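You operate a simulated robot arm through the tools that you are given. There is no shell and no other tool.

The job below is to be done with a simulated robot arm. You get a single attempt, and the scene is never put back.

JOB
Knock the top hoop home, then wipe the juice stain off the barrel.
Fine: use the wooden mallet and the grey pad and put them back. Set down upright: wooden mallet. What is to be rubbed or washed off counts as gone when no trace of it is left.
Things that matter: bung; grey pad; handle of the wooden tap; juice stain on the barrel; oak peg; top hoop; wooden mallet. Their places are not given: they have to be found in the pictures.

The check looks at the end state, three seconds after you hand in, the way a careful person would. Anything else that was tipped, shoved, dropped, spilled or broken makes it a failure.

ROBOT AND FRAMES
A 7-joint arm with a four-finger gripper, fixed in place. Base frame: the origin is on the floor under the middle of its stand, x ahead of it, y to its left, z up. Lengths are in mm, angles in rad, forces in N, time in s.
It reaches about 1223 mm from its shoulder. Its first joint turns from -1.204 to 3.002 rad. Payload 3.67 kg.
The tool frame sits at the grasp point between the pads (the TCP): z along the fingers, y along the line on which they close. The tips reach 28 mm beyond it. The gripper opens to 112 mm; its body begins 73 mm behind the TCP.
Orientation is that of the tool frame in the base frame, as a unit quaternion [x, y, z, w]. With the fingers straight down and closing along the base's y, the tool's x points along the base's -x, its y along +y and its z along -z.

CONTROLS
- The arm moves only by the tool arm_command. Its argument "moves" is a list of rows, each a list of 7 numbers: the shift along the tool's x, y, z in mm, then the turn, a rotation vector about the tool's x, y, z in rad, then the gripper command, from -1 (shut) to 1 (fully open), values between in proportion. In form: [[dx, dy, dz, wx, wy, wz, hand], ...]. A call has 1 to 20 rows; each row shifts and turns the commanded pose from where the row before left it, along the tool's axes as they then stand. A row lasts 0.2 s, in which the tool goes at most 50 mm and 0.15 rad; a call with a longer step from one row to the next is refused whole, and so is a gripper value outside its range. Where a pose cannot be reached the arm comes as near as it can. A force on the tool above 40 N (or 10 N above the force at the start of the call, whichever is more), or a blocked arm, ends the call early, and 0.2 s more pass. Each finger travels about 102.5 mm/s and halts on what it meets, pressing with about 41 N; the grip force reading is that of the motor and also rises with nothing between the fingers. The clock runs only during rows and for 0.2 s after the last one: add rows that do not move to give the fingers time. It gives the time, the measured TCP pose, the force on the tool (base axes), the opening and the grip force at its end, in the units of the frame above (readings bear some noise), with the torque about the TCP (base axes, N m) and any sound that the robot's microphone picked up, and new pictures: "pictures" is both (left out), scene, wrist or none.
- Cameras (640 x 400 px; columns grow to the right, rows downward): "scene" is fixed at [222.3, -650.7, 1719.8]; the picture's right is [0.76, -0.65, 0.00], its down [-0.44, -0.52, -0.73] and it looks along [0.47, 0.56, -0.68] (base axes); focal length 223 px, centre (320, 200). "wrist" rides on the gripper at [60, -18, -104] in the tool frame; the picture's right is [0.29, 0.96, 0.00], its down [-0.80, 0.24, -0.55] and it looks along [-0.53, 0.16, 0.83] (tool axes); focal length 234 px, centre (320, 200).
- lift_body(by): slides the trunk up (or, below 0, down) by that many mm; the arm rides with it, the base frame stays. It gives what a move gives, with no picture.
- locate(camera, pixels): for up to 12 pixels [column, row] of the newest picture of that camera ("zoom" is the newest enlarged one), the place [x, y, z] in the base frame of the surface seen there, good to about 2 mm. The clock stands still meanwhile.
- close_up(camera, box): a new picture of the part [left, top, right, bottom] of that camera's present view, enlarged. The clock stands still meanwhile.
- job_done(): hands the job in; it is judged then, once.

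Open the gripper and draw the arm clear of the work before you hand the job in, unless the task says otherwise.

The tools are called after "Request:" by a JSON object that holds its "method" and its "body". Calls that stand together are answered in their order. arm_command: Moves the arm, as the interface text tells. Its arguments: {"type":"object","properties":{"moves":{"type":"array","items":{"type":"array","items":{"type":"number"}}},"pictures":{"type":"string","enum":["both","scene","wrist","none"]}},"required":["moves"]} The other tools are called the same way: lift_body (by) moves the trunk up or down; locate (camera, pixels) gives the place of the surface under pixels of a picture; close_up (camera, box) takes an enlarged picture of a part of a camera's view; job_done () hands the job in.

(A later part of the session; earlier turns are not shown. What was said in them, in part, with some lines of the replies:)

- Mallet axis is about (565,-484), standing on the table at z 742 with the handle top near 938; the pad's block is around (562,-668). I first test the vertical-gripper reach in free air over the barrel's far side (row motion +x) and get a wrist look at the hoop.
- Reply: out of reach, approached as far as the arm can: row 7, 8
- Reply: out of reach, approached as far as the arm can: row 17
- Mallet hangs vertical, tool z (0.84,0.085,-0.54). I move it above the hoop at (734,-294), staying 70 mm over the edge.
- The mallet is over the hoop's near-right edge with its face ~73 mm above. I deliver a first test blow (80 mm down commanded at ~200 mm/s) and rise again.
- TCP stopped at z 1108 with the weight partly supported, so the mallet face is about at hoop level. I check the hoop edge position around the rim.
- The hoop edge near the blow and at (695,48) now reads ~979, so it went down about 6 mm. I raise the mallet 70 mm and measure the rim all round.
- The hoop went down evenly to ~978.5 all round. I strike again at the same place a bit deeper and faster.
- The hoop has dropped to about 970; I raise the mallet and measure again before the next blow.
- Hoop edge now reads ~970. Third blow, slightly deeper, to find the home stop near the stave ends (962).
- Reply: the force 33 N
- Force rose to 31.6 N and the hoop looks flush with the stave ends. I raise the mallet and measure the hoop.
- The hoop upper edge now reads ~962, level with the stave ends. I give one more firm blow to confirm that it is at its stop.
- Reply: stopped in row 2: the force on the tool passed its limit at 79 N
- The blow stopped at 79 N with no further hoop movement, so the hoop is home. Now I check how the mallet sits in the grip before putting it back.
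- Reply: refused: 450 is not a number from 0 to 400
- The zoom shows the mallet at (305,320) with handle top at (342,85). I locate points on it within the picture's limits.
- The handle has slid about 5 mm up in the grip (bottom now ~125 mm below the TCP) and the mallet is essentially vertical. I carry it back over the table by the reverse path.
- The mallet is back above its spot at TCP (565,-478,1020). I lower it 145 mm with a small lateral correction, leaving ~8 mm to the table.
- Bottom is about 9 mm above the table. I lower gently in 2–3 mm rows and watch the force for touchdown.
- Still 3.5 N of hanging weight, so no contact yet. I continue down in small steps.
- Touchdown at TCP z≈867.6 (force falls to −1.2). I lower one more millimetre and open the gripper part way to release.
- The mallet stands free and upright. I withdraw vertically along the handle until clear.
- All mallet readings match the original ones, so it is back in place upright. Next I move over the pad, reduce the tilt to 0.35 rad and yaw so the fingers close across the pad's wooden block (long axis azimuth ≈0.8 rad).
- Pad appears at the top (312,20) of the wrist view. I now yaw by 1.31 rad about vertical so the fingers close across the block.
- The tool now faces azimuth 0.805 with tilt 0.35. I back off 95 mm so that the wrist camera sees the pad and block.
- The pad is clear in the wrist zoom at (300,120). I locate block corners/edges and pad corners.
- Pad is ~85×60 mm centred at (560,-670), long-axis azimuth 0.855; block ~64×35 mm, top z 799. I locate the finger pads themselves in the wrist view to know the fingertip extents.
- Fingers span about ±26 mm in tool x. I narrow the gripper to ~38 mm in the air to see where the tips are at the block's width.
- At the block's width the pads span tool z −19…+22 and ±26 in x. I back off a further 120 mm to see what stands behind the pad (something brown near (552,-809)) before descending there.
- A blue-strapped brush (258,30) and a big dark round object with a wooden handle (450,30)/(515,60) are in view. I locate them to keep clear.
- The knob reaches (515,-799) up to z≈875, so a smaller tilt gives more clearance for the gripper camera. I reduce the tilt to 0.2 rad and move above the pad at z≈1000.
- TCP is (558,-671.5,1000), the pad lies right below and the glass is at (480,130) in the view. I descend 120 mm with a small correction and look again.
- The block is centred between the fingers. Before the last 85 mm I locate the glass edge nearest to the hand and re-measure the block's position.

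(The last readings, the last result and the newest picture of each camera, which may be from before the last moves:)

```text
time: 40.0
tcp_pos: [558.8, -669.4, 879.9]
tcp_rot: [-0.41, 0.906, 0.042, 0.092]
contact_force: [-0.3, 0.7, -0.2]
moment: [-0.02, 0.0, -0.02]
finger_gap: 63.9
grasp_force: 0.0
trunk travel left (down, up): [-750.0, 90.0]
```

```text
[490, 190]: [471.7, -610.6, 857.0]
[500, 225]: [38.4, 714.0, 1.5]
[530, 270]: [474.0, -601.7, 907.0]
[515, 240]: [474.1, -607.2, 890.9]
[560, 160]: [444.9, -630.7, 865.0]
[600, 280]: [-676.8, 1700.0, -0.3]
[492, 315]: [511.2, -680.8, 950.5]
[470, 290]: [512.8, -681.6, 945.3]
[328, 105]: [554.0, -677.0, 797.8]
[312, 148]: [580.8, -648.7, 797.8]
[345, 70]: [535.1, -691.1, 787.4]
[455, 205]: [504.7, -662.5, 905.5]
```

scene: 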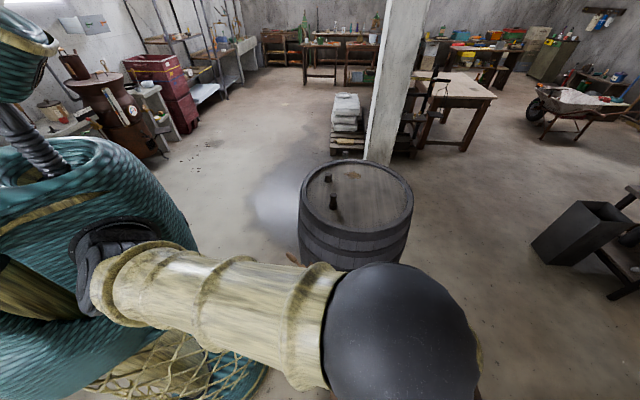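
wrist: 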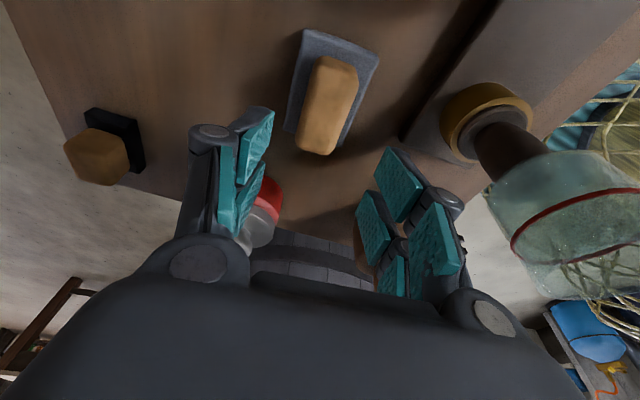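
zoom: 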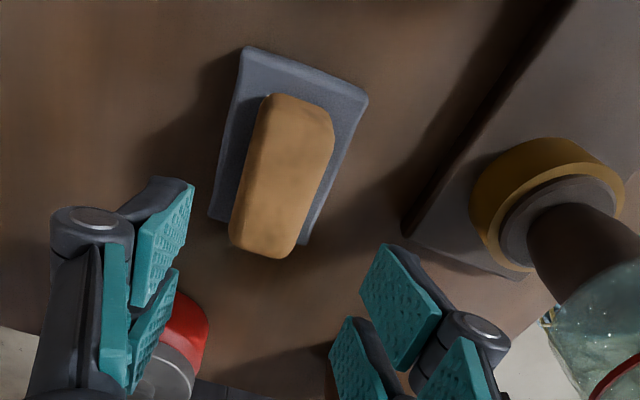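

The glass edge (474,-605) stays ~65 mm from the fingers. I descend to TCP z≈796 with the fingers still 64 mm apart.

Request:
{"method": "arm_command", "body": {"moves": [[5.6, 0, 27.8, 0, 0, 0, 0.14], [5.6, 0, 27.8, 0, 0, 0, 0.14], [5.3, 0, 26.5, 0, 0, 0, 0.14], [0, 0, 0, 0, 0, 0, 0.14]], "pictures": "wrist"}}

Request:
{"method": "close_up", "body": {"camera": "wrist", "box": [160, 0, 540, 240]}}

```text
time: 41.0
tcp_pos: [560.1, -669.6, 795.4]
tcp_rot: [-0.409, 0.907, 0.042, 0.091]
contact_force: [-0.2, 0.7, -0.5]
moment: [-0.04, -0.05, -0.02]
finger_gap: 63.9
grasp_force: 0.0
trunk travel left (down, up): [-750.0, 90.0]
```

wrist: 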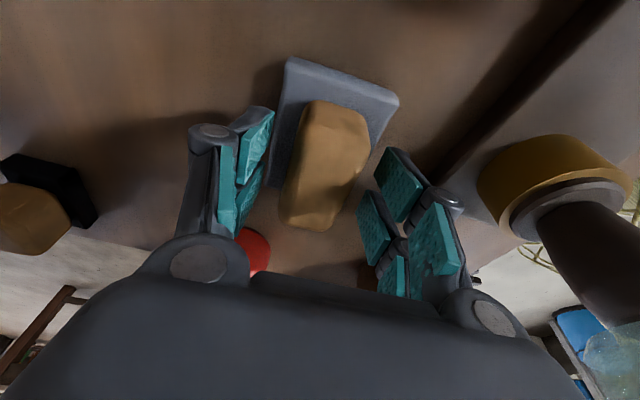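

```text
1.67 times, centred on (350, 120) of wrist
```

zoom: 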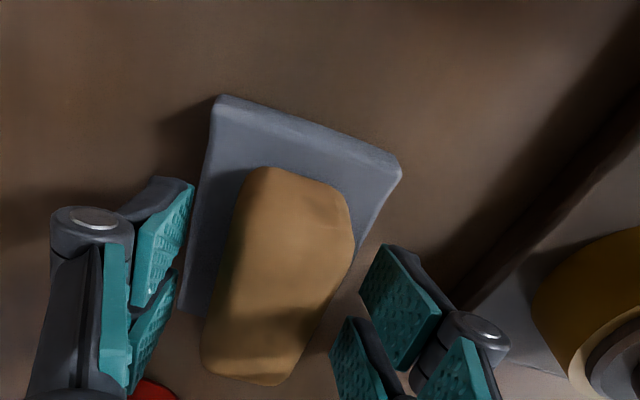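

Fingers straddle the block, tips just above the grey pad. I close the gripper on the block.

Request:
{"method": "arm_command", "body": {"moves": [[0, 0, 0, 0, 0, 0, -0.3], [0, 0, 0, 0, 0, 0, -0.6], [0, 0, 0, 0, 0, 0, -1], [0, 0, 0, 0, 0, 0, -1]], "pictures": "wrist"}}

Request:
{"method": "close_up", "body": {"camera": "wrist", "box": [160, 0, 540, 240]}}

```text
time: 42.0
tcp_pos: [561.0, -667.4, 796.1]
tcp_rot: [-0.41, 0.906, 0.041, 0.091]
contact_force: [-0.1, 1.7, 7.4]
moment: [0.0, 0.29, -0.13]
finger_gap: 35.2
grasp_force: 41.6
trunk travel left (down, up): [-750.0, 90.0]
```

wrist: 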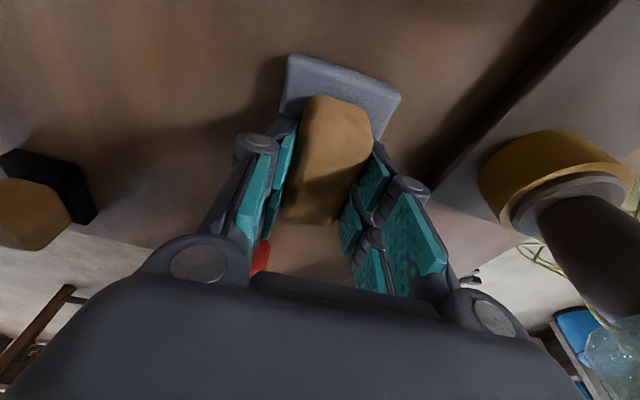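

```text
1.67 times, centred on (350, 120) of wrist
```

zoom: 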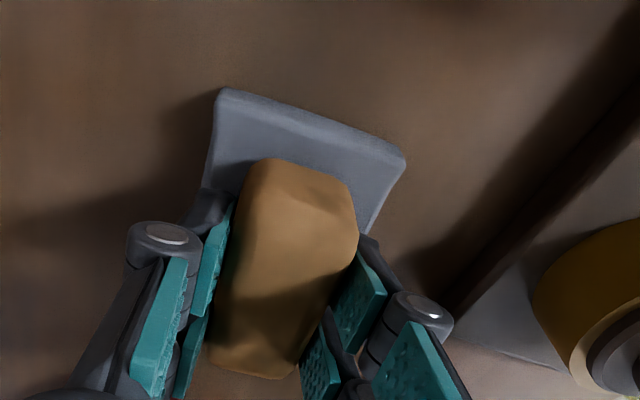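

Grip at 35.2 mm holds the block with 41.6 N. I lift 150 mm straight up and inspect.

Request:
{"method": "arm_command", "body": {"moves": [[-4, 0, -19.6, 0, 0, 0, -1], [-6, 0, -29.4, 0, 0, 0, -1], [-8, 0, -39.2, 0, 0, 0, -1], [-8, 0, -39.2, 0, 0, 0, -1], [-8, 0, -39.2, 0, 0, 0, -1], [0, 0, 0, 0, 0, 0, -1]]}}

Request:
{"method": "close_up", "body": {"camera": "wrist", "box": [160, 0, 540, 240]}}

```text
time: 43.4
tcp_pos: [562.6, -672.2, 965.2]
tcp_rot: [-0.41, 0.907, 0.042, 0.09]
contact_force: [-0.4, 0.5, -1.2]
moment: [-0.02, 0.02, 0.0]
finger_gap: 35.4
grasp_force: 40.9
trunk travel left (down, up): [-750.0, 90.0]
```

scene: 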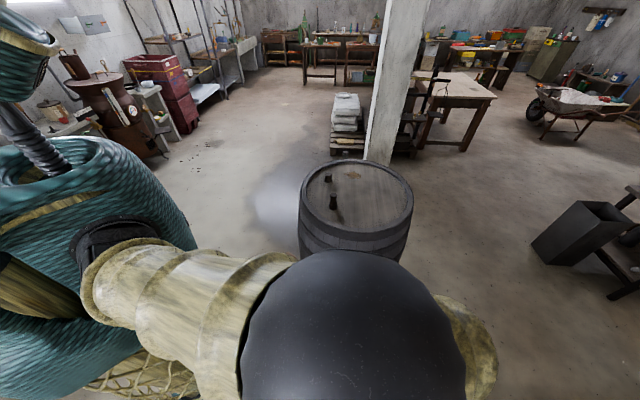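
wrist: 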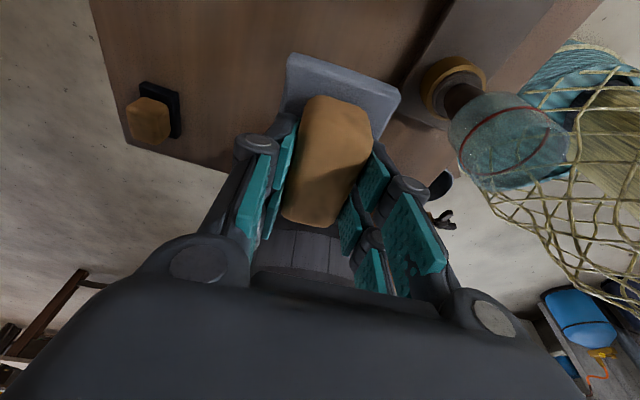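

```text
1.67 times, centred on (350, 120) of wrist
```

zoom: 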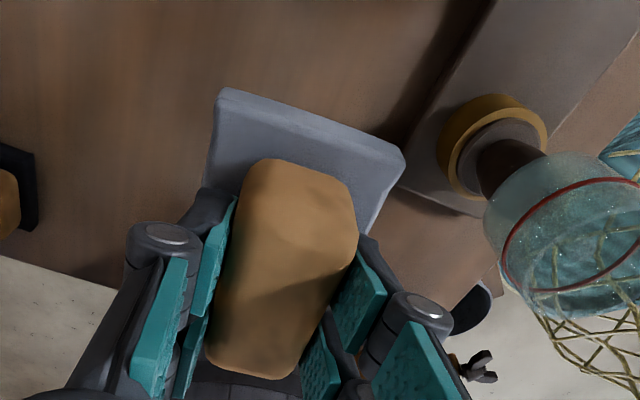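

The pad is held and lifted. I check that the pad plane is level by locating its visible top corners and block top.

Request:
{"method": "locate", "body": {"camera": "zoom", "pixels": [[228, 105], [390, 165], [220, 160], [372, 205], [310, 140], [250, 180], [340, 195], [265, 360], [290, 370], [230, 345]]}}

```text
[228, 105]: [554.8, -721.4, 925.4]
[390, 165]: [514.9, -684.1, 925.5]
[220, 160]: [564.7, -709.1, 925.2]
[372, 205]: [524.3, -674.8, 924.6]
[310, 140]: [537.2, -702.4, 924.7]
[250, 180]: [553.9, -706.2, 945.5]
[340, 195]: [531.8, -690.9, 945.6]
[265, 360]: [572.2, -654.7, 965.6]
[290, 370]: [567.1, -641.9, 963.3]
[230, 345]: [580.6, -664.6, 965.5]
```

The pad is level (top z≈925 at all corners, bottom ≈55 mm below the TCP). I raise to z≈1125 and yaw to face the stain direction (azimuth 0.19).

Request:
{"method": "arm_command", "body": {"moves": [[-8, 0, -39.2, 0, 0, 0, -1], [-8, 0, -39.2, 0, 0, 0, -1], [-8, 0, -39.2, 0, 0, 0, -1], [-8, 0, -39.2, 0, 0, 0, -1], [0, 0, 0, 0.0265, 0, 0.1303, -1], [0, 0, 0, 0.0265, 0, 0.1303, -1], [0, 0, 0, 0.0265, 0, 0.1303, -1], [0, 0, 0, 0.0265, 0, 0.1303, -1], [0, 0, 0, 0.0265, 0, 0.1303, -1], [0, 0, 0, 0, 0, 0, -1]]}}

```text
time: 45.6
tcp_pos: [559.9, -672.4, 1123.8]
tcp_rot: [-0.09, 0.991, 0.01, 0.099]
contact_force: [-0.1, -0.1, -1.3]
moment: [0.02, -0.01, 0.02]
finger_gap: 35.2
grasp_force: 40.8
trunk travel left (down, up): [-750.0, 90.0]
```

scene: 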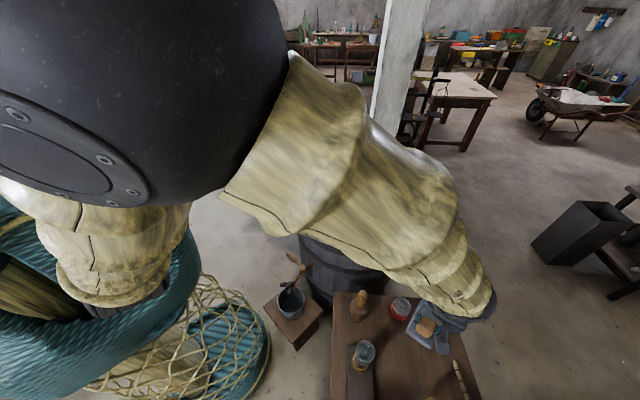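
wrist: 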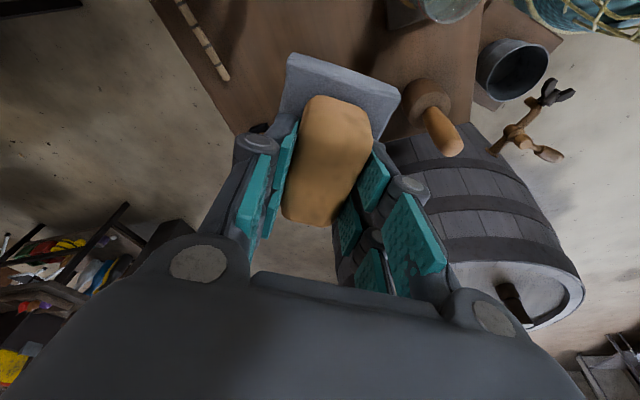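

Orientation is good (azimuth 0.19, tilt 0.2). I carry the pad over to the barrel at this height, going 16 rows toward (900,-40).

Request:
{"method": "arm_command", "body": {"moves": [[-27.6, 34.8, 5.6, 0, 0, 0, -1], [-27.6, 34.8, 5.6, 0, 0, 0, -1], [-27.6, 34.8, 5.6, 0, 0, 0, -1], [-27.6, 34.8, 5.6, 0, 0, 0, -1], [-27.6, 34.8, 5.6, 0, 0, 0, -1], [-27.6, 34.8, 5.6, 0, 0, 0, -1], [-27.6, 34.8, 5.6, 0, 0, 0, -1], [-27.6, 34.8, 5.6, 0, 0, 0, -1], [-27.6, 34.8, 5.6, 0, 0, 0, -1], [-27.6, 34.8, 5.6, 0, 0, 0, -1], [-27.6, 34.8, 5.6, 0, 0, 0, -1], [-27.6, 34.8, 5.6, 0, 0, 0, -1], [-27.6, 34.8, 5.6, 0, 0, 0, -1], [-27.6, 34.8, 5.6, 0, 0, 0, -1], [-27.6, 34.8, 5.6, 0, 0, 0, -1], [-27.6, 34.8, 5.6, 0, 0, 0, -1]]}}

Request:
{"method": "close_up", "body": {"camera": "scene", "box": [290, 145, 425, 230]}}

```text
time: 49.0
tcp_pos: [903.7, -34.8, 1127.7]
tcp_rot: [-0.092, 0.991, 0.008, 0.098]
contact_force: [-0.1, 0.7, -1.3]
moment: [-0.03, 0.04, -0.01]
finger_gap: 35.3
grasp_force: 40.8
trunk travel left (down, up): [-750.0, 90.0]
```

scene: 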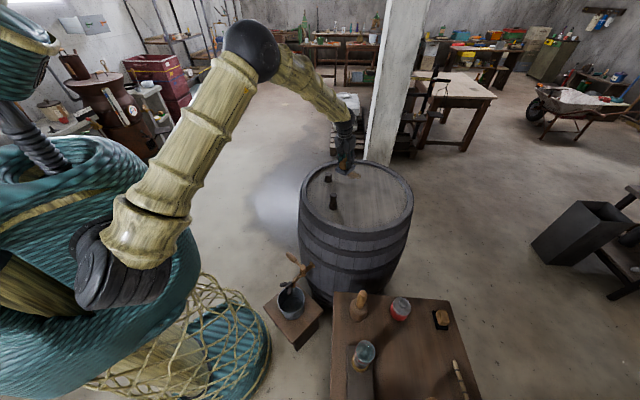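
wrist: 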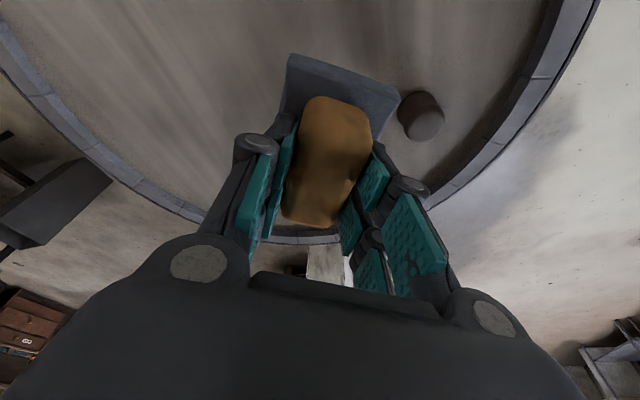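

```text
4.71 times, centred on (358, 188) of scene
```

zoom: 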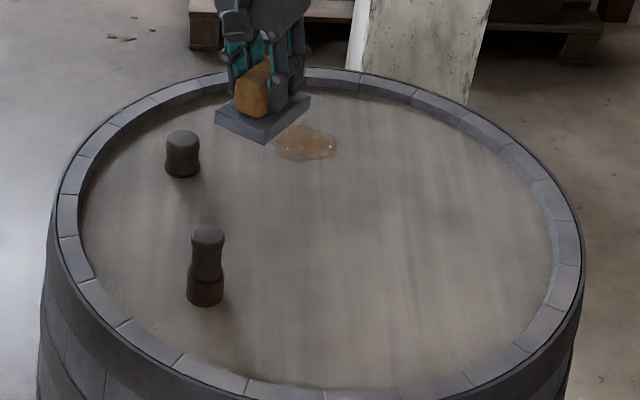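

The pad is clear over the head and the stain is visible at (310,142) of the zoom; bung and peg stand undisturbed. I move above the stain (1030,10) and descend to ~15 mm above contact.

Request:
{"method": "arm_command", "body": {"moves": [[-43.3, 6.7, 8.8, 0, 0, 0, -1], [-43.3, 6.7, 8.8, 0, 0, 0, -1], [-43.3, 6.7, 8.8, 0, 0, 0, -1], [7.1, 0, 35, 0, 0, 0, -1], [7.1, 0, 35, 0, 0, 0, -1], [6, 0, 29.4, 0, 0, 0, -1], [0, 0, 0, 0, 0, 0, -1]]}}

Request:
{"method": "close_up", "body": {"camera": "scene", "box": [310, 145, 400, 205]}}

```text
time: 50.6
tcp_pos: [1028.4, 6.2, 1024.8]
tcp_rot: [-0.092, 0.991, 0.009, 0.1]
contact_force: [-0.1, 0.9, 0.4]
moment: [-0.01, 0.04, -0.02]
finger_gap: 35.4
grasp_force: 41.2
trunk travel left (down, up): [-750.0, 90.0]
```

scene: 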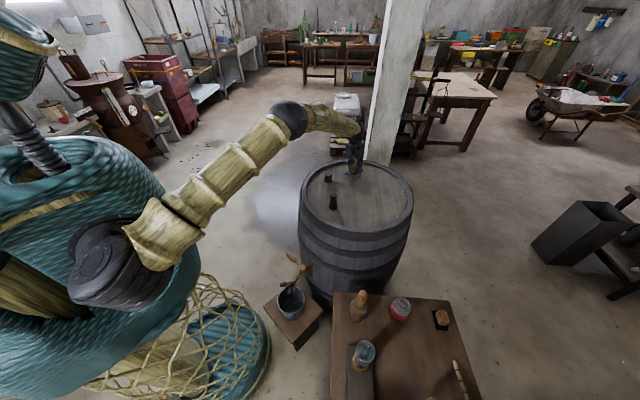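
wrist: 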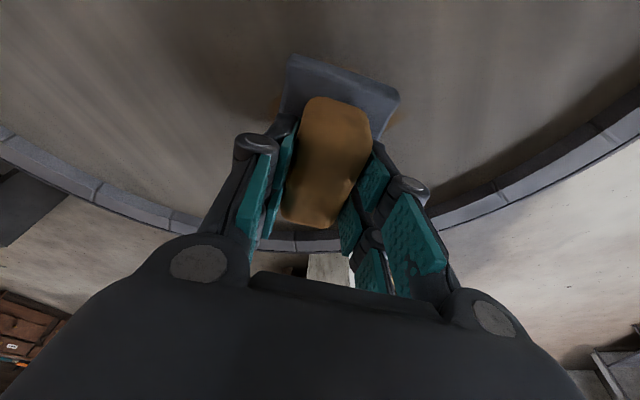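

```text
6.67 times, centred on (355, 175) of scene
```

zoom: 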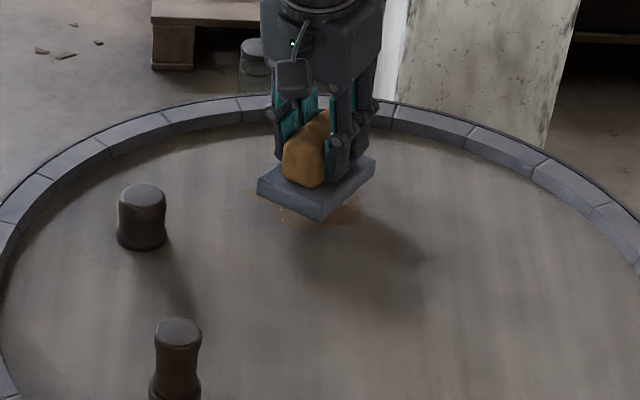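

The pad hovers over the stain (brown edges at (285,212) and (345,212) in the zoom). I lower gently until contact force appears.

Request:
{"method": "arm_command", "body": {"moves": [[0.8, 0, 3.9, 0, 0, 0, -1], [0.8, 0, 3.9, 0, 0, 0, -1], [0.8, 0, 3.9, 0, 0, 0, -1], [0.8, 0, 3.9, 0, 0, 0, -1], [0, 0, 0, 0, 0, 0, -1]], "pictures": "none"}}

```text
time: 51.8
tcp_pos: [1027.5, 4.7, 1007.1]
tcp_rot: [-0.092, 0.991, 0.009, 0.099]
contact_force: [0.3, -0.6, -1.2]
moment: [-0.01, -0.02, 0.01]
finger_gap: 35.6
grasp_force: 41.0
trunk travel left (down, up): [-750.0, 90.0]
```

No contact yet at z 1007. I lower another few mm in small steps.

Request:
{"method": "arm_command", "body": {"moves": [[0.3, 0, 1.5, 0, 0, 0, -1], [0.3, 0, 1.5, 0, 0, 0, -1], [0, 0, 0, 0, 0, 0, -1]], "pictures": "none"}}

```text
time: 52.6
tcp_pos: [1029.0, 5.0, 1006.6]
tcp_rot: [-0.092, 0.991, 0.009, 0.099]
contact_force: [0.4, 0.5, 3.8]
moment: [0.15, 0.19, -0.03]
finger_gap: 35.7
grasp_force: 41.0
trunk travel left (down, up): [-750.0, 90.0]
```

Contact at TCP z≈1006 with ~4 N. I press 2 mm more and wipe back and forth along tool y (±) across the stain.

Request:
{"method": "arm_command", "body": {"moves": [[0.4, 0, 2, 0, 0, 0, -1], [0, -15, 0, 0, 0, 0, -1], [0, -15, 0, 0, 0, 0, -1], [0, 16, 0, 0, 0, 0, -1], [0, 16, 0, 0, 0, 0, -1], [0, 16, 0, 0, 0, 0, -1], [0, 16, 0, 0, 0, 0, -1], [0, 16, 0, 0, 0, 0, -1], [0, -16, 0, 0, 0, 0, -1], [0, -16, 0, 0, 0, 0, -1], [0, -16, 0, 0, 0, 0, -1], [0, -16, 0, 0, 0, 0, -1], [0, -16, 0, 0, 0, 0, -1]]}}

Request:
{"method": "close_up", "body": {"camera": "scene", "box": [310, 145, 400, 205]}}

```text
time: 55.4
tcp_pos: [1032.2, -23.7, 1006.2]
tcp_rot: [-0.093, 0.991, 0.007, 0.1]
contact_force: [-1.7, 10.4, 28.6]
moment: [0.34, 0.04, -0.14]
finger_gap: 35.2
grasp_force: 41.0
trunk travel left (down, up): [-750.0, 90.0]
```

scene: 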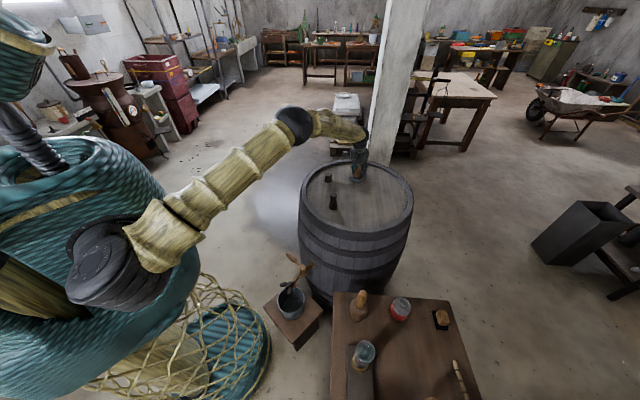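
wrist: 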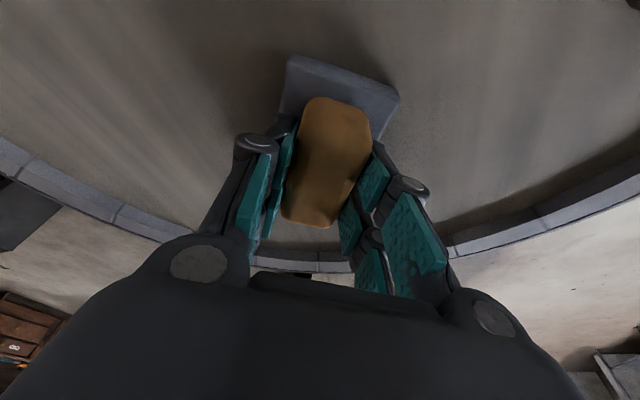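

```text
6.67 times, centred on (355, 175) of scene
```

zoom: 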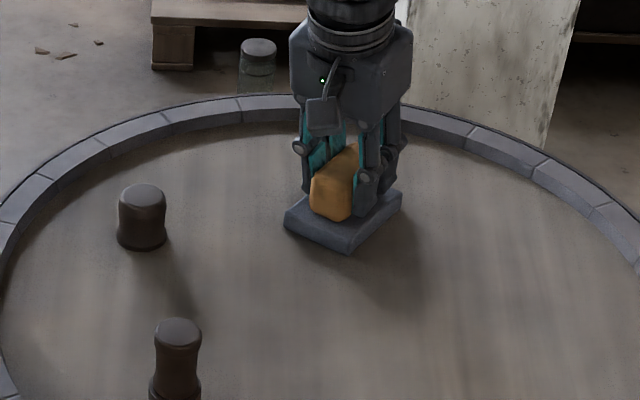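

The visible area near the pad already looks clean; force is 28.6 N, a bit high. I ease 1 mm and continue with passes shifted outward and inward to cover the whole stain.

Request:
{"method": "arm_command", "body": {"moves": [[-0.2, 0, -1, 0, 0, 0, -1], [-13.7, 0, 2.8, 0, 0, 0, -1], [0, 16, 0, 0, 0, 0, -1], [0, 16, 0, 0, 0, 0, -1], [0, 16, 0, 0, 0, 0, -1], [0, 16, 0, 0, 0, 0, -1], [0, 16, 0, 0, 0, 0, -1], [0, -16, 0, 0, 0, 0, -1], [0, -16, 0, 0, 0, 0, -1], [0, -16, 0, 0, 0, 0, -1], [0, -16, 0, 0, 0, 0, -1], [0, -16, 0, 0, 0, 0, -1], [13.7, 0, -2.8, 0, 0, 0, -1], [13.7, 0, -2.8, 0, 0, 0, -1], [0, 16, 0, 0, 0, 0, -1], [0, 16, 0, 0, 0, 0, -1], [0, 16, 0, 0, 0, 0, -1], [0, 16, 0, 0, 0, 0, -1], [0, 16, 0, 0, 0, 0, -1]]}}

Request:
{"method": "close_up", "body": {"camera": "scene", "box": [310, 145, 400, 205]}}

```text
time: 59.4
tcp_pos: [1005.0, 53.4, 1005.8]
tcp_rot: [-0.092, 0.991, 0.008, 0.1]
contact_force: [0.0, -4.0, 13.3]
moment: [-0.1, -0.19, -0.05]
finger_gap: 35.2
grasp_force: 41.1
trunk travel left (down, up): [-750.0, 90.0]
```

scene: 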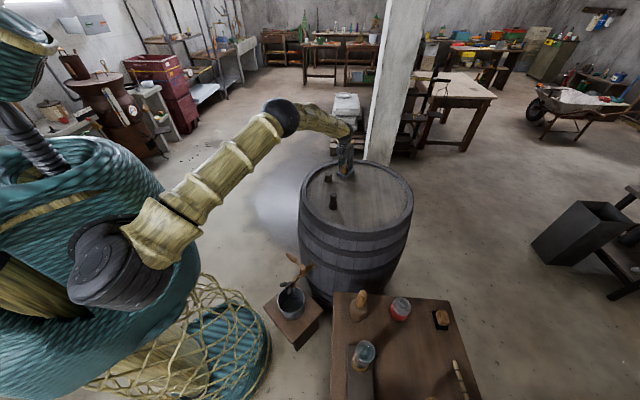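
wrist: 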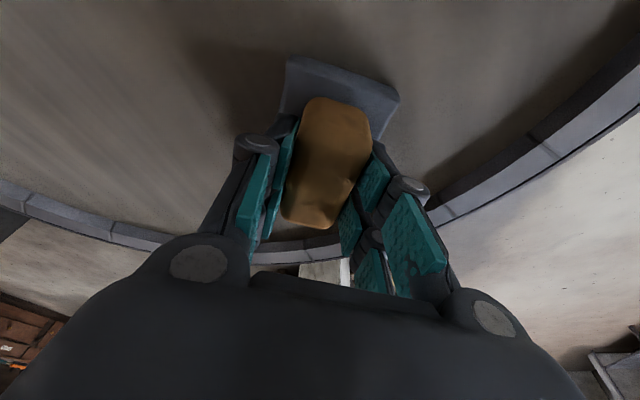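

```text
6.67 times, centred on (355, 175) of scene
```

zoom: 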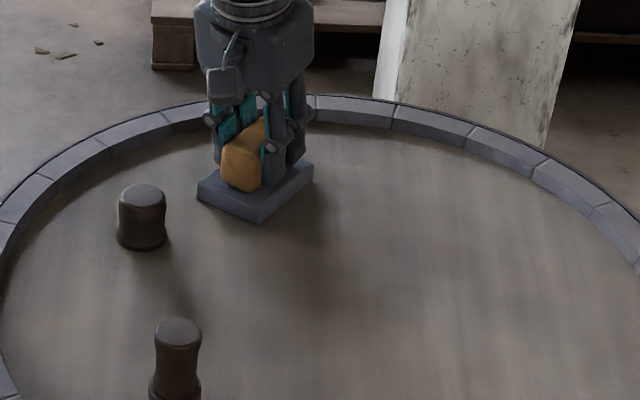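

The visible head looks clean apart from a possible faint light spot near (345,165). I lift the pad 100 mm and inspect the whole stain area.

Request:
{"method": "arm_command", "body": {"moves": [[-5, 0, -24.5, 0, 0, 0, -1], [-8, 0, -39.2, 0, 0, 0, -1], [-8, 0, -39.2, 0, 0, 0, -1], [46, 0, -9.4, 0, 0, 0, -1], [46, 0, -9.4, 0, 0, 0, -1], [46, 0, -9.4, 0, 0, 0, -1]]}}

Request:
{"method": "close_up", "body": {"camera": "scene", "box": [325, 150, 385, 190]}}

Request:
{"method": "close_up", "body": {"camera": "wrist", "box": [150, 0, 550, 250]}}

```text
time: 60.8
tcp_pos: [864.2, 26.0, 1112.8]
tcp_rot: [-0.092, 0.991, 0.009, 0.099]
contact_force: [-1.0, 1.0, -0.2]
moment: [0.0, -0.03, 0.0]
finger_gap: 35.3
grasp_force: 41.5
trunk travel left (down, up): [-750.0, 90.0]
```

scene: 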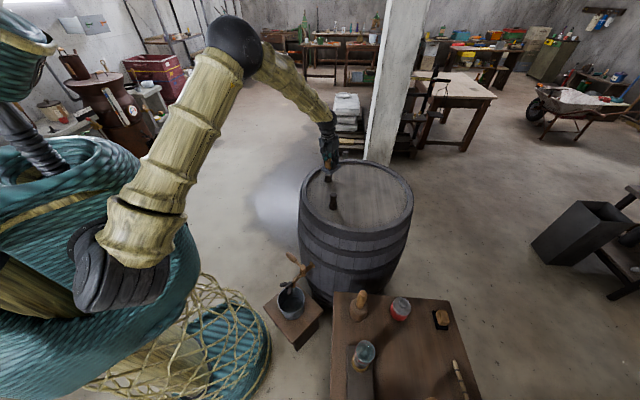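
wrist: 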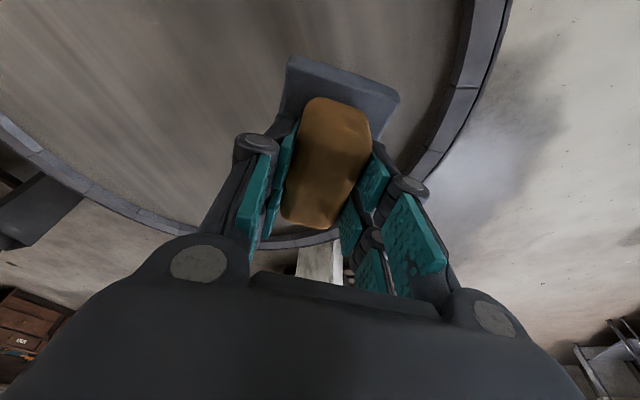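

```text
10.00 times, centred on (355, 170) of scene
```

zoom: 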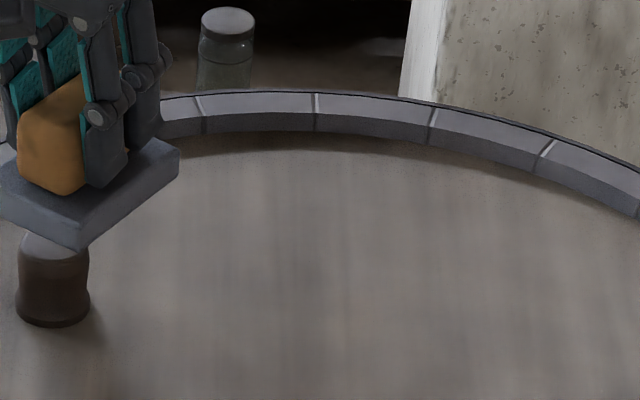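

```text
1.60 times, centred on (350, 125) of wrist
```

zoom: 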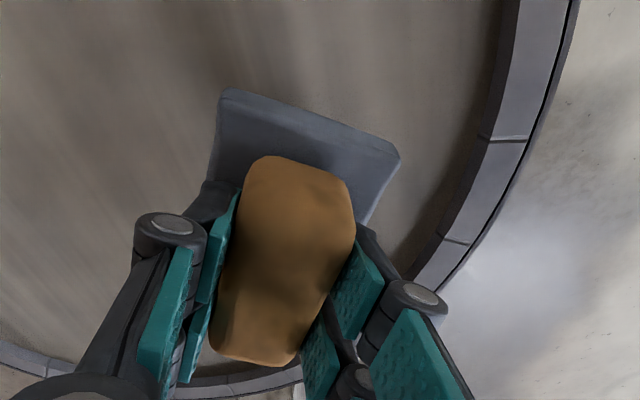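

No stain is visible in the 10× view. I take an even tighter close-up of the former stain location (scene columns 340–368, rows 168–184) to be certain.

Request:
{"method": "close_up", "body": {"camera": "scene", "box": [338, 164, 370, 184]}}

Request:
{"method": "close_up", "body": {"camera": "scene", "box": [290, 145, 425, 230]}}

```text
16.00 times, centred on (354, 174) of scene
```

zoom: 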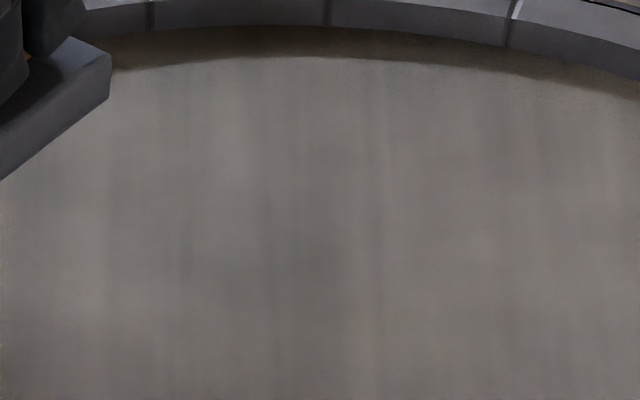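

```text
4.71 times, centred on (358, 188) of scene
```

zoom: 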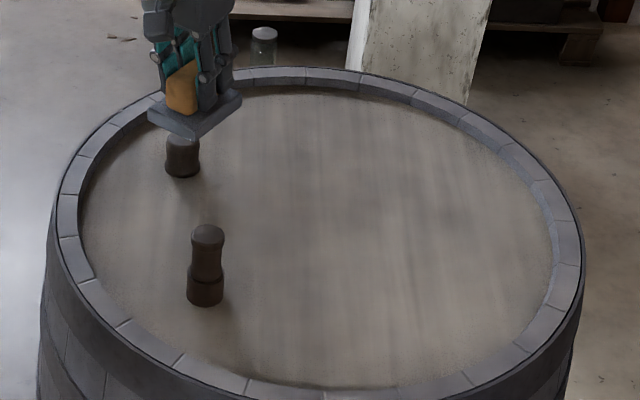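

The former stain area is clean at 16×, the hoop is flush, bung and peg in place. I raise a bit and carry the pad back over its place on the table.

Request:
{"method": "arm_command", "body": {"moves": [[-6, 0, -29.4, 0, 0, 0, -1], [24.8, -36.9, -5.03, 0, 0, 0, -1], [24.8, -36.9, -5.03, 0, 0, 0, -1], [24.8, -36.9, -5.03, 0, 0, 0, -1], [24.8, -36.9, -5.03, 0, 0, 0, -1], [24.8, -36.9, -5.03, 0, 0, 0, -1], [24.8, -36.9, -5.03, 0, 0, 0, -1], [24.8, -36.9, -5.03, 0, 0, 0, -1], [24.8, -36.9, -5.03, 0, 0, 0, -1], [24.8, -36.9, -5.03, 0, 0, 0, -1], [24.8, -36.9, -5.03, 0, 0, 0, -1], [24.8, -36.9, -5.03, 0, 0, 0, -1], [24.8, -36.9, -5.03, 0, 0, 0, -1], [24.8, -36.9, -5.03, 0, 0, 0, -1], [24.8, -36.9, -5.03, 0, 0, 0, -1], [24.8, -36.9, -5.03, 0, 0, 0, -1], [24.8, -36.9, -5.03, 0, 0, 0, -1], [24.8, -36.9, -5.03, 0, 0, 0, -1]]}}

```text
time: 64.6
tcp_pos: [558.6, -671.9, 1141.3]
tcp_rot: [-0.092, 0.991, 0.01, 0.1]
contact_force: [-0.8, -0.2, -0.4]
moment: [0.03, -0.04, -0.01]
finger_gap: 35.5
grasp_force: 40.6
trunk travel left (down, up): [-750.0, 90.0]
```

scene: 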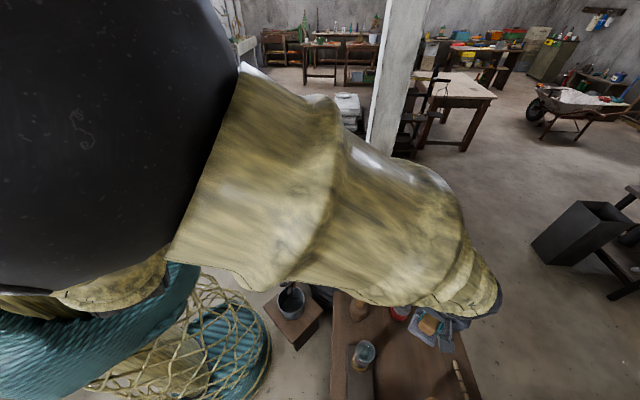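
wrist: 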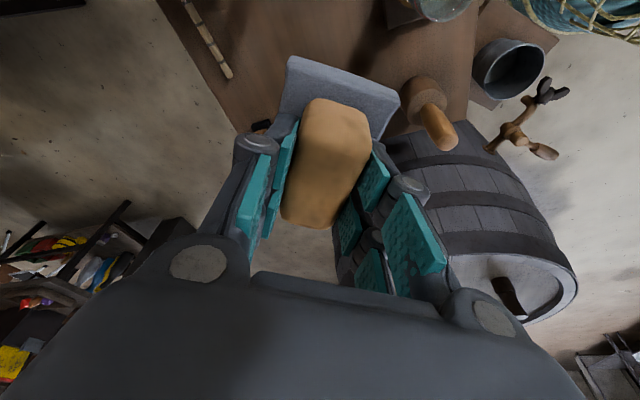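

Now I yaw back to azimuth 0.855 above the pad's place.

Request:
{"method": "arm_command", "body": {"moves": [[0, 0, 0, -0.0265, 0, -0.13, -1], [0, 0, 0, -0.0265, 0, -0.13, -1], [0, 0, 0, -0.0265, 0, -0.13, -1], [0, 0, 0, -0.0265, 0, -0.13, -1], [0, 0, 0, -0.0265, 0, -0.13, -1], [8, 0, 39.2, 0, 0, 0, -1], [8, 0, 39.2, 0, 0, 0, -1], [8, 0, 39.2, 0, 0, 0, -1], [0, 0, 0, 0, 0, 0, -1]]}}

Request:
{"method": "close_up", "body": {"camera": "wrist", "box": [160, 0, 540, 240]}}

```text
time: 66.6
tcp_pos: [558.1, -669.2, 1019.1]
tcp_rot: [-0.409, 0.907, 0.041, 0.091]
contact_force: [-0.6, 0.7, -1.0]
moment: [-0.01, -0.02, -0.03]
finger_gap: 35.6
grasp_force: 41.2
trunk travel left (down, up): [-750.0, 90.0]
```

scene: 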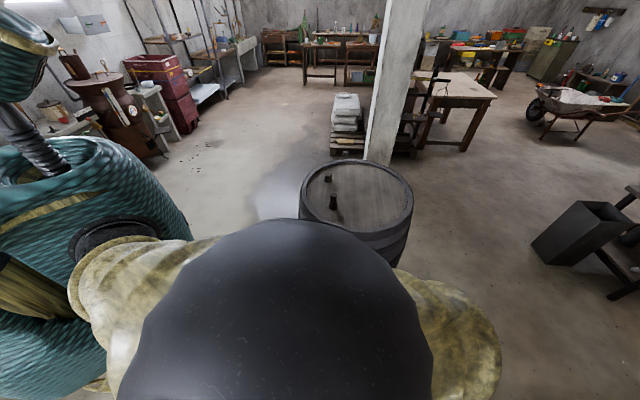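
wrist: 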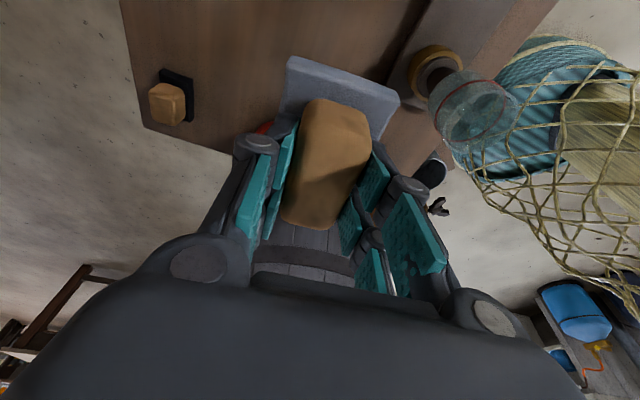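

```text
1.67 times, centred on (350, 120) of wrist
```

zoom: 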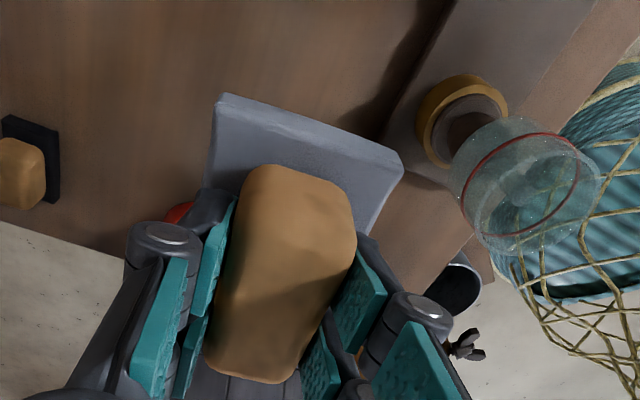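

Aligned at (558,-669,1019). I correct 2 mm in x and descend 200 mm, ending ~20 mm above the table.

Request:
{"method": "arm_command", "body": {"moves": [[6.5, -1.8, 39.5, 0, 0, 0, -1], [8, 0, 39.2, 0, 0, 0, -1], [8, 0, 39.2, 0, 0, 0, -1], [8, 0, 39.2, 0, 0, 0, -1], [8, 0, 39.2, 0, 0, 0, -1], [0, 0, 0, 0, 0, 0, -1]], "pictures": "wrist"}}

Request:
{"method": "close_up", "body": {"camera": "wrist", "box": [160, 0, 540, 240]}}

Request:
{"method": "locate", "body": {"camera": "zoom", "pixels": [[222, 97], [400, 163], [228, 107], [390, 168], [310, 145], [215, 175], [370, 225], [250, 185], [340, 200]]}}

```text
time: 68.0
tcp_pos: [560.8, -670.3, 818.0]
tcp_rot: [-0.41, 0.906, 0.042, 0.091]
contact_force: [-0.8, -0.9, -0.3]
moment: [-0.02, -0.02, 0.01]
finger_gap: 35.3
grasp_force: 41.2
trunk travel left (down, up): [-750.0, 90.0]
```

wrist: 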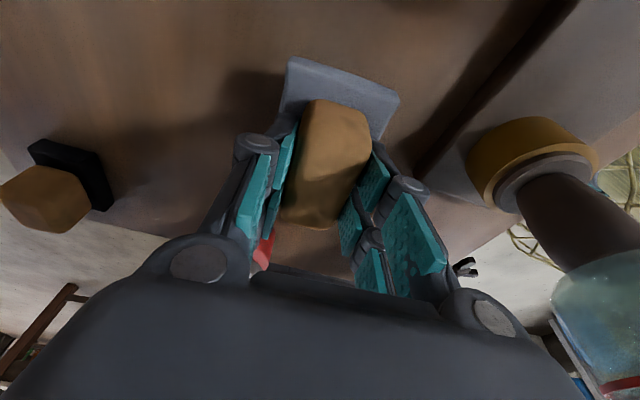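

```text
1.67 times, centred on (350, 120) of wrist
```

zoom: 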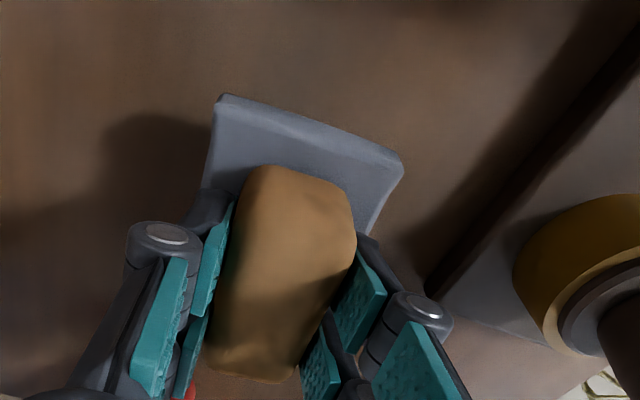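

```text
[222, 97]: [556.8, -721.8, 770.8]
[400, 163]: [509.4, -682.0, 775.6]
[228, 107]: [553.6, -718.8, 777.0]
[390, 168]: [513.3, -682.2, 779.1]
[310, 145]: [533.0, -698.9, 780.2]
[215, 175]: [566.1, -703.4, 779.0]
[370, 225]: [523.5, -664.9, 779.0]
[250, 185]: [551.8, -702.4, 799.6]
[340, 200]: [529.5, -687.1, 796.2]
```

The pad corners (554,-719)/(513,-682) coincide with the original ones. I lower 16 mm, then feel for the table.

Request:
{"method": "arm_command", "body": {"moves": [[1.6, 0, 7.8, 0, 0, 0, -1], [1.6, 0, 7.8, 0, 0, 0, -1], [0.4, 0, 2, 0, 0, 0, -1], [0, 0, 0, 0, 0, 0, -1]], "pictures": "none"}}

```text
time: 69.0
tcp_pos: [561.4, -670.8, 801.2]
tcp_rot: [-0.409, 0.907, 0.042, 0.091]
contact_force: [-0.4, 0.1, -1.0]
moment: [-0.01, 0.0, 0.0]
finger_gap: 35.3
grasp_force: 41.4
trunk travel left (down, up): [-750.0, 90.0]
```

No contact yet at z 801. I go down in 1.2 mm steps.

Request:
{"method": "arm_command", "body": {"moves": [[0.25, 0, 1.2, 0, 0, 0, -1], [0.25, 0, 1.2, 0, 0, 0, -1], [0.25, 0, 1.0, 0, 0, 0, -1], [0, 0, 0, 0, 0, 0, -1]], "pictures": "none"}}

```text
time: 70.0
tcp_pos: [560.5, -670.7, 795.7]
tcp_rot: [-0.41, 0.906, 0.043, 0.091]
contact_force: [-0.4, 0.2, -1.5]
moment: [0.02, -0.01, -0.03]
finger_gap: 35.2
grasp_force: 41.2
trunk travel left (down, up): [-750.0, 90.0]
```

Still hanging freely (−1.5 N). I continue with two more 1 mm steps.

Request:
{"method": "arm_command", "body": {"moves": [[0.2, 0, 1, 0, 0, 0, -1], [0.2, 0, 1, 0, 0, 0, -1], [0, 0, 0, 0, 0, 0, -1]], "pictures": "none"}}

```text
time: 70.8
tcp_pos: [560.8, -669.4, 797.6]
tcp_rot: [-0.41, 0.907, 0.042, 0.09]
contact_force: [-1.4, 2.1, 4.1]
moment: [0.19, -0.17, 0.11]
finger_gap: 35.4
grasp_force: 40.9
trunk travel left (down, up): [-750.0, 90.0]
```

The pad touches the table (4 N). I open the fingers to ~64 mm to release it.

Request:
{"method": "arm_command", "body": {"moves": [[0, 0, 0, 0, 0, 0, -0.3], [0, 0, 0, 0, 0, 0, 0.0], [0, 0, 0, 0, 0, 0, 0.14], [0, 0, 0, 0, 0, 0, 0.14]], "pictures": "wrist"}}

Request:
{"method": "close_up", "body": {"camera": "wrist", "box": [160, 0, 540, 240]}}

```text
time: 71.8
tcp_pos: [560.6, -669.8, 796.6]
tcp_rot: [-0.41, 0.907, 0.042, 0.091]
contact_force: [0.0, -0.3, 0.4]
moment: [0.01, 0.03, -0.01]
finger_gap: 63.6
grasp_force: 0.0
trunk travel left (down, up): [-750.0, 90.0]
```

wrist: 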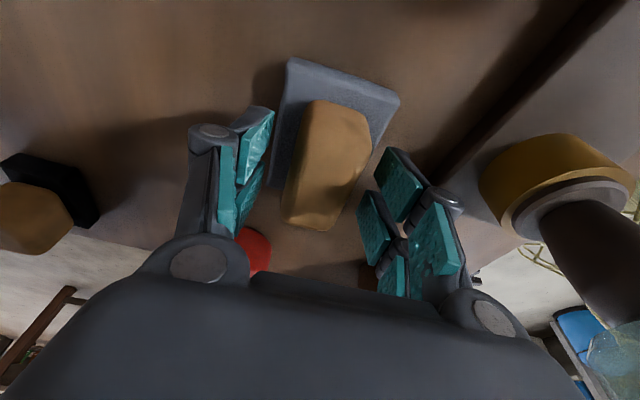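

```text
1.67 times, centred on (350, 120) of wrist
```

zoom: 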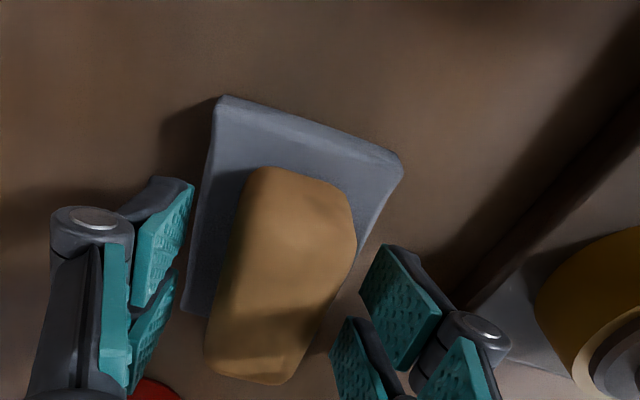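

The pad lies exactly as before. I withdraw straight up 280 mm with the fingers held at this opening.

Request:
{"method": "arm_command", "body": {"moves": [[-4, 0, -19.6, 0, 0, 0, 0.14], [-8, 0, -39.2, 0, 0, 0, 0.14], [-8, 0, -39.2, 0, 0, 0, 0.14], [-8, 0, -39.2, 0, 0, 0, 0.14], [-8, 0, -39.2, 0, 0, 0, 0.14], [-8, 0, -39.2, 0, 0, 0, 0.14], [-8, 0, -39.2, 0, 0, 0, 0.14], [-8, 0, -39.2, 0, 0, 0, 0.5], [0, 0, 0, 0, 0, 0, 1]]}}

```text
time: 73.8
tcp_pos: [560.8, -670.3, 1094.7]
tcp_rot: [-0.409, 0.907, 0.042, 0.091]
contact_force: [0.2, 0.0, 0.2]
moment: [-0.01, 0.0, -0.01]
finger_gap: 111.6
grasp_force: 0.1
trunk travel left (down, up): [-750.0, 90.0]
```

scene: 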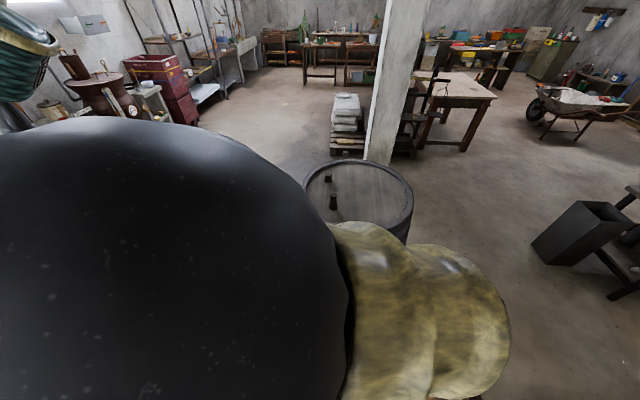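
wrist: 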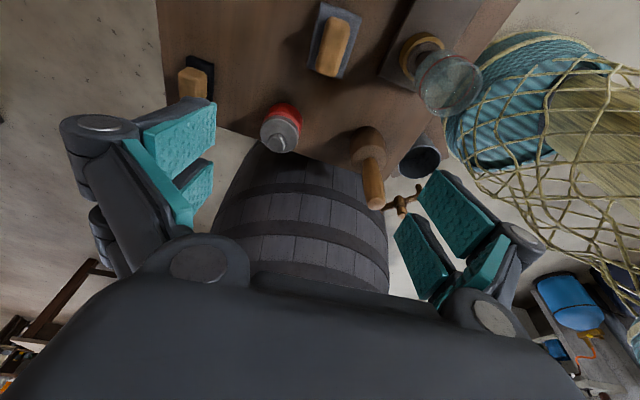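

Pad, mallet, jar and glass all stand in place in the wrist view. I yaw back and retreat up toward the starting area, clear of the work.

Request:
{"method": "arm_command", "body": {"moves": [[-8, 0, -39.2, 0, 0, 0, 1], [0, 0, 0, 0.0284, 0, 0.1397, 1], [0, 0, 0, 0.0284, 0, 0.1397, 1], [0, 0, 0, 0.0284, 0, 0.1397, 1], [0, 0, 0, 0.0284, 0, 0.1397, 1], [0, 0, 0, 0.0284, 0, 0.1397, 1], [0, 0, 0, 0.0284, 0, 0.1397, 1], [-8.4, 41.9, -15, 0, 0, 0, 1], [-8.4, 41.9, -15, 0, 0, 0, 1], [-8.4, 41.9, -15, 0, 0, 0, 1], [-8.4, 41.9, -15, 0, 0, 0, 1], [-8.4, 41.9, -15, 0, 0, 0, 1], [-8.4, 41.9, -15, 0, 0, 0, 1], [-8.4, 41.9, -15, 0, 0, 0, 1], [-8.4, 41.9, -15, 0, 0, 0, 1]], "pictures": "scene"}}

Request:
{"method": "arm_command", "body": {"moves": [[-8.4, 41.9, -15, 0, 0, 0, 1], [-8.4, 41.9, -15, 0, 0, 0, 1], [-8.4, 41.9, -15, 0, 0, 0, 1], [-8.4, 41.9, -15, 0, 0, 0, 1], [-8.4, 41.9, -15, 0, 0, 0, 1], [-8.4, 41.9, -15, 0, 0, 0, 1], [-8.4, 41.9, -15, 0, 0, 0, 1], [-8.4, 41.9, -15, 0, 0, 0, 1], [0, 0, 0, 0, 0, 0, 1]]}}

```text
time: 77.0
tcp_pos: [604.9, -329.7, 1265.4]
tcp_rot: [0.004, 0.995, -0.002, 0.099]
contact_force: [0.2, 0.4, 0.6]
moment: [-0.04, 0.0, 0.0]
finger_gap: 112.1
grasp_force: 0.0
trunk travel left (down, up): [-750.0, 90.0]
```

scene: 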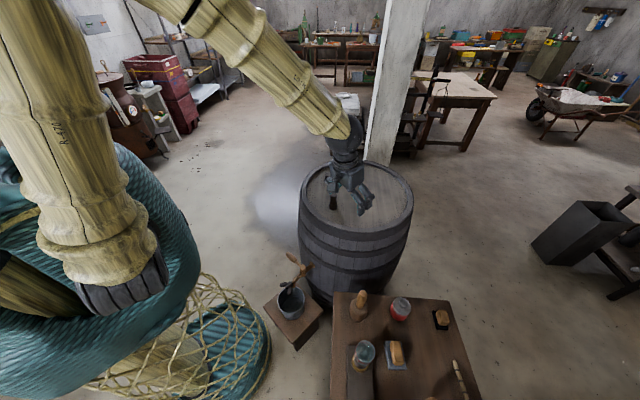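

```text
time: 79.0
tcp_pos: [683.4, -3.0, 1379.8]
tcp_rot: [0.002, 0.995, -0.002, 0.098]
contact_force: [-0.3, 0.8, -0.2]
moment: [-0.01, 0.04, -0.03]
finger_gap: 111.9
grasp_force: 0.1
out of reach, approached as far as the arm can: row 4, 5, 6
trunk travel left (down, up): [-750.0, 90.0]
```

scene: 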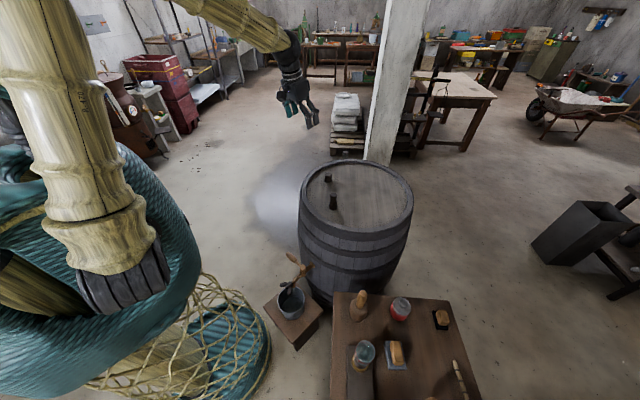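
wrist: 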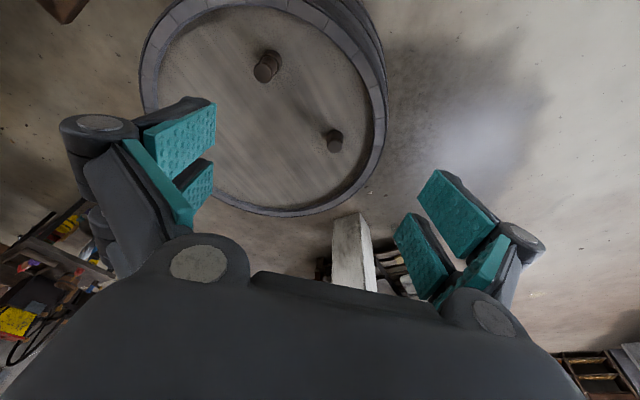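

The arm is clear of the work. I take final close-ups of the barrel head, hoop, table and tap to verify everything before handing in.

Request:
{"method": "close_up", "body": {"camera": "wrist", "box": [130, 0, 400, 220]}}

Request:
{"method": "close_up", "body": {"camera": "scene", "box": [325, 280, 485, 380]}}

Request:
{"method": "locate", "body": {"camera": "zoom", "pixels": [[150, 45], [152, 55], [145, 80], [104, 110], [170, 110], [133, 160], [241, 250], [252, 352], [322, 352], [265, 250], [297, 248], [310, 325]]}}

Request:
{"method": "close_up", "body": {"camera": "scene", "box": [260, 140, 430, 320]}}

```text
1.82 times, centred on (265, 110) of wrist
```

zoom: 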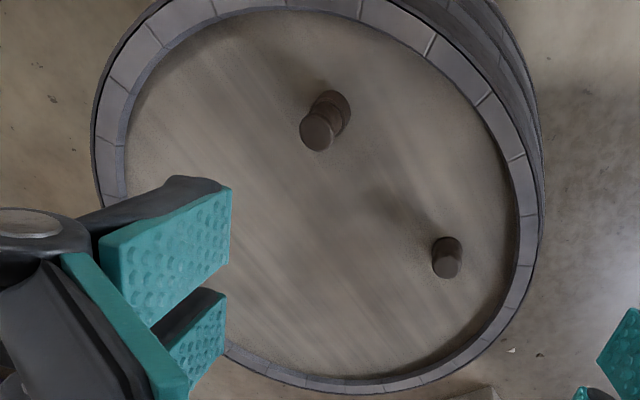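

```text
4.00 times, centred on (405, 330) of scene
```

zoom: 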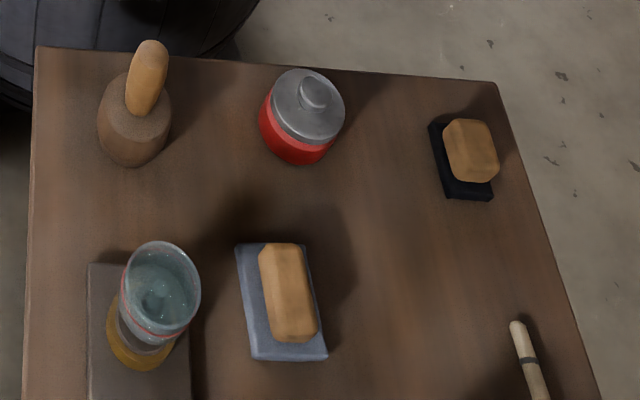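

```text
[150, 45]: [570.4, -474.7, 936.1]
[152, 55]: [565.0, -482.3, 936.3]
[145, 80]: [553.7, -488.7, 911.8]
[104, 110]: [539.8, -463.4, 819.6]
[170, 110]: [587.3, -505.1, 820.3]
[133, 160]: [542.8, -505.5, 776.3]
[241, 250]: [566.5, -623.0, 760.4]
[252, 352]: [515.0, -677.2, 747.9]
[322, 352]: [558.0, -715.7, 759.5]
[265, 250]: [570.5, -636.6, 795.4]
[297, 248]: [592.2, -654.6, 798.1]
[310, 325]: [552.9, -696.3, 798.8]
```

```text
2.22 times, centred on (345, 230) of scene
```

zoom: 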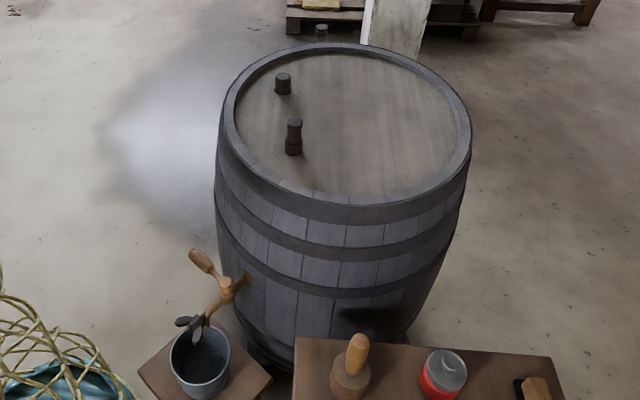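

The hoop is flush with the stave ends and the head is clean. The bung, peg and tap handle haven't moved, and the mallet and grey pad read at their original positions. The gripper is open and clear, so I hand the job in.

Request:
{"method": "job_done", "body": {}}

```text
The job is handed in.
```

I knocked the top hoop home, wiped the juice stain off the barrel head, and handed the job in. The result of the check has not come back.

- **Hoop:** three mallet blows took the edge from about z 985 to 962 mm, level with the stave ends. A fourth, harder blow didn't move it further, so I took that as home.
- **Stain:** I wiped it with the grey pad in overlapping passes. No trace shows in a 16× close-up of the spot.
- **Mallet and pad:** both are back on the table. The mallet stands upright, and both read within about 2 mm of where they started.
- **Everything else:** the bung, oak peg and tap handle look unmoved in the final pictures. The other things I could see on the table look undisturbed. A few items at the near table edge were out of the final view; the arm kept clear of them and met no unexpected force.

The gripper is open and the arm is drawn clear of the work.
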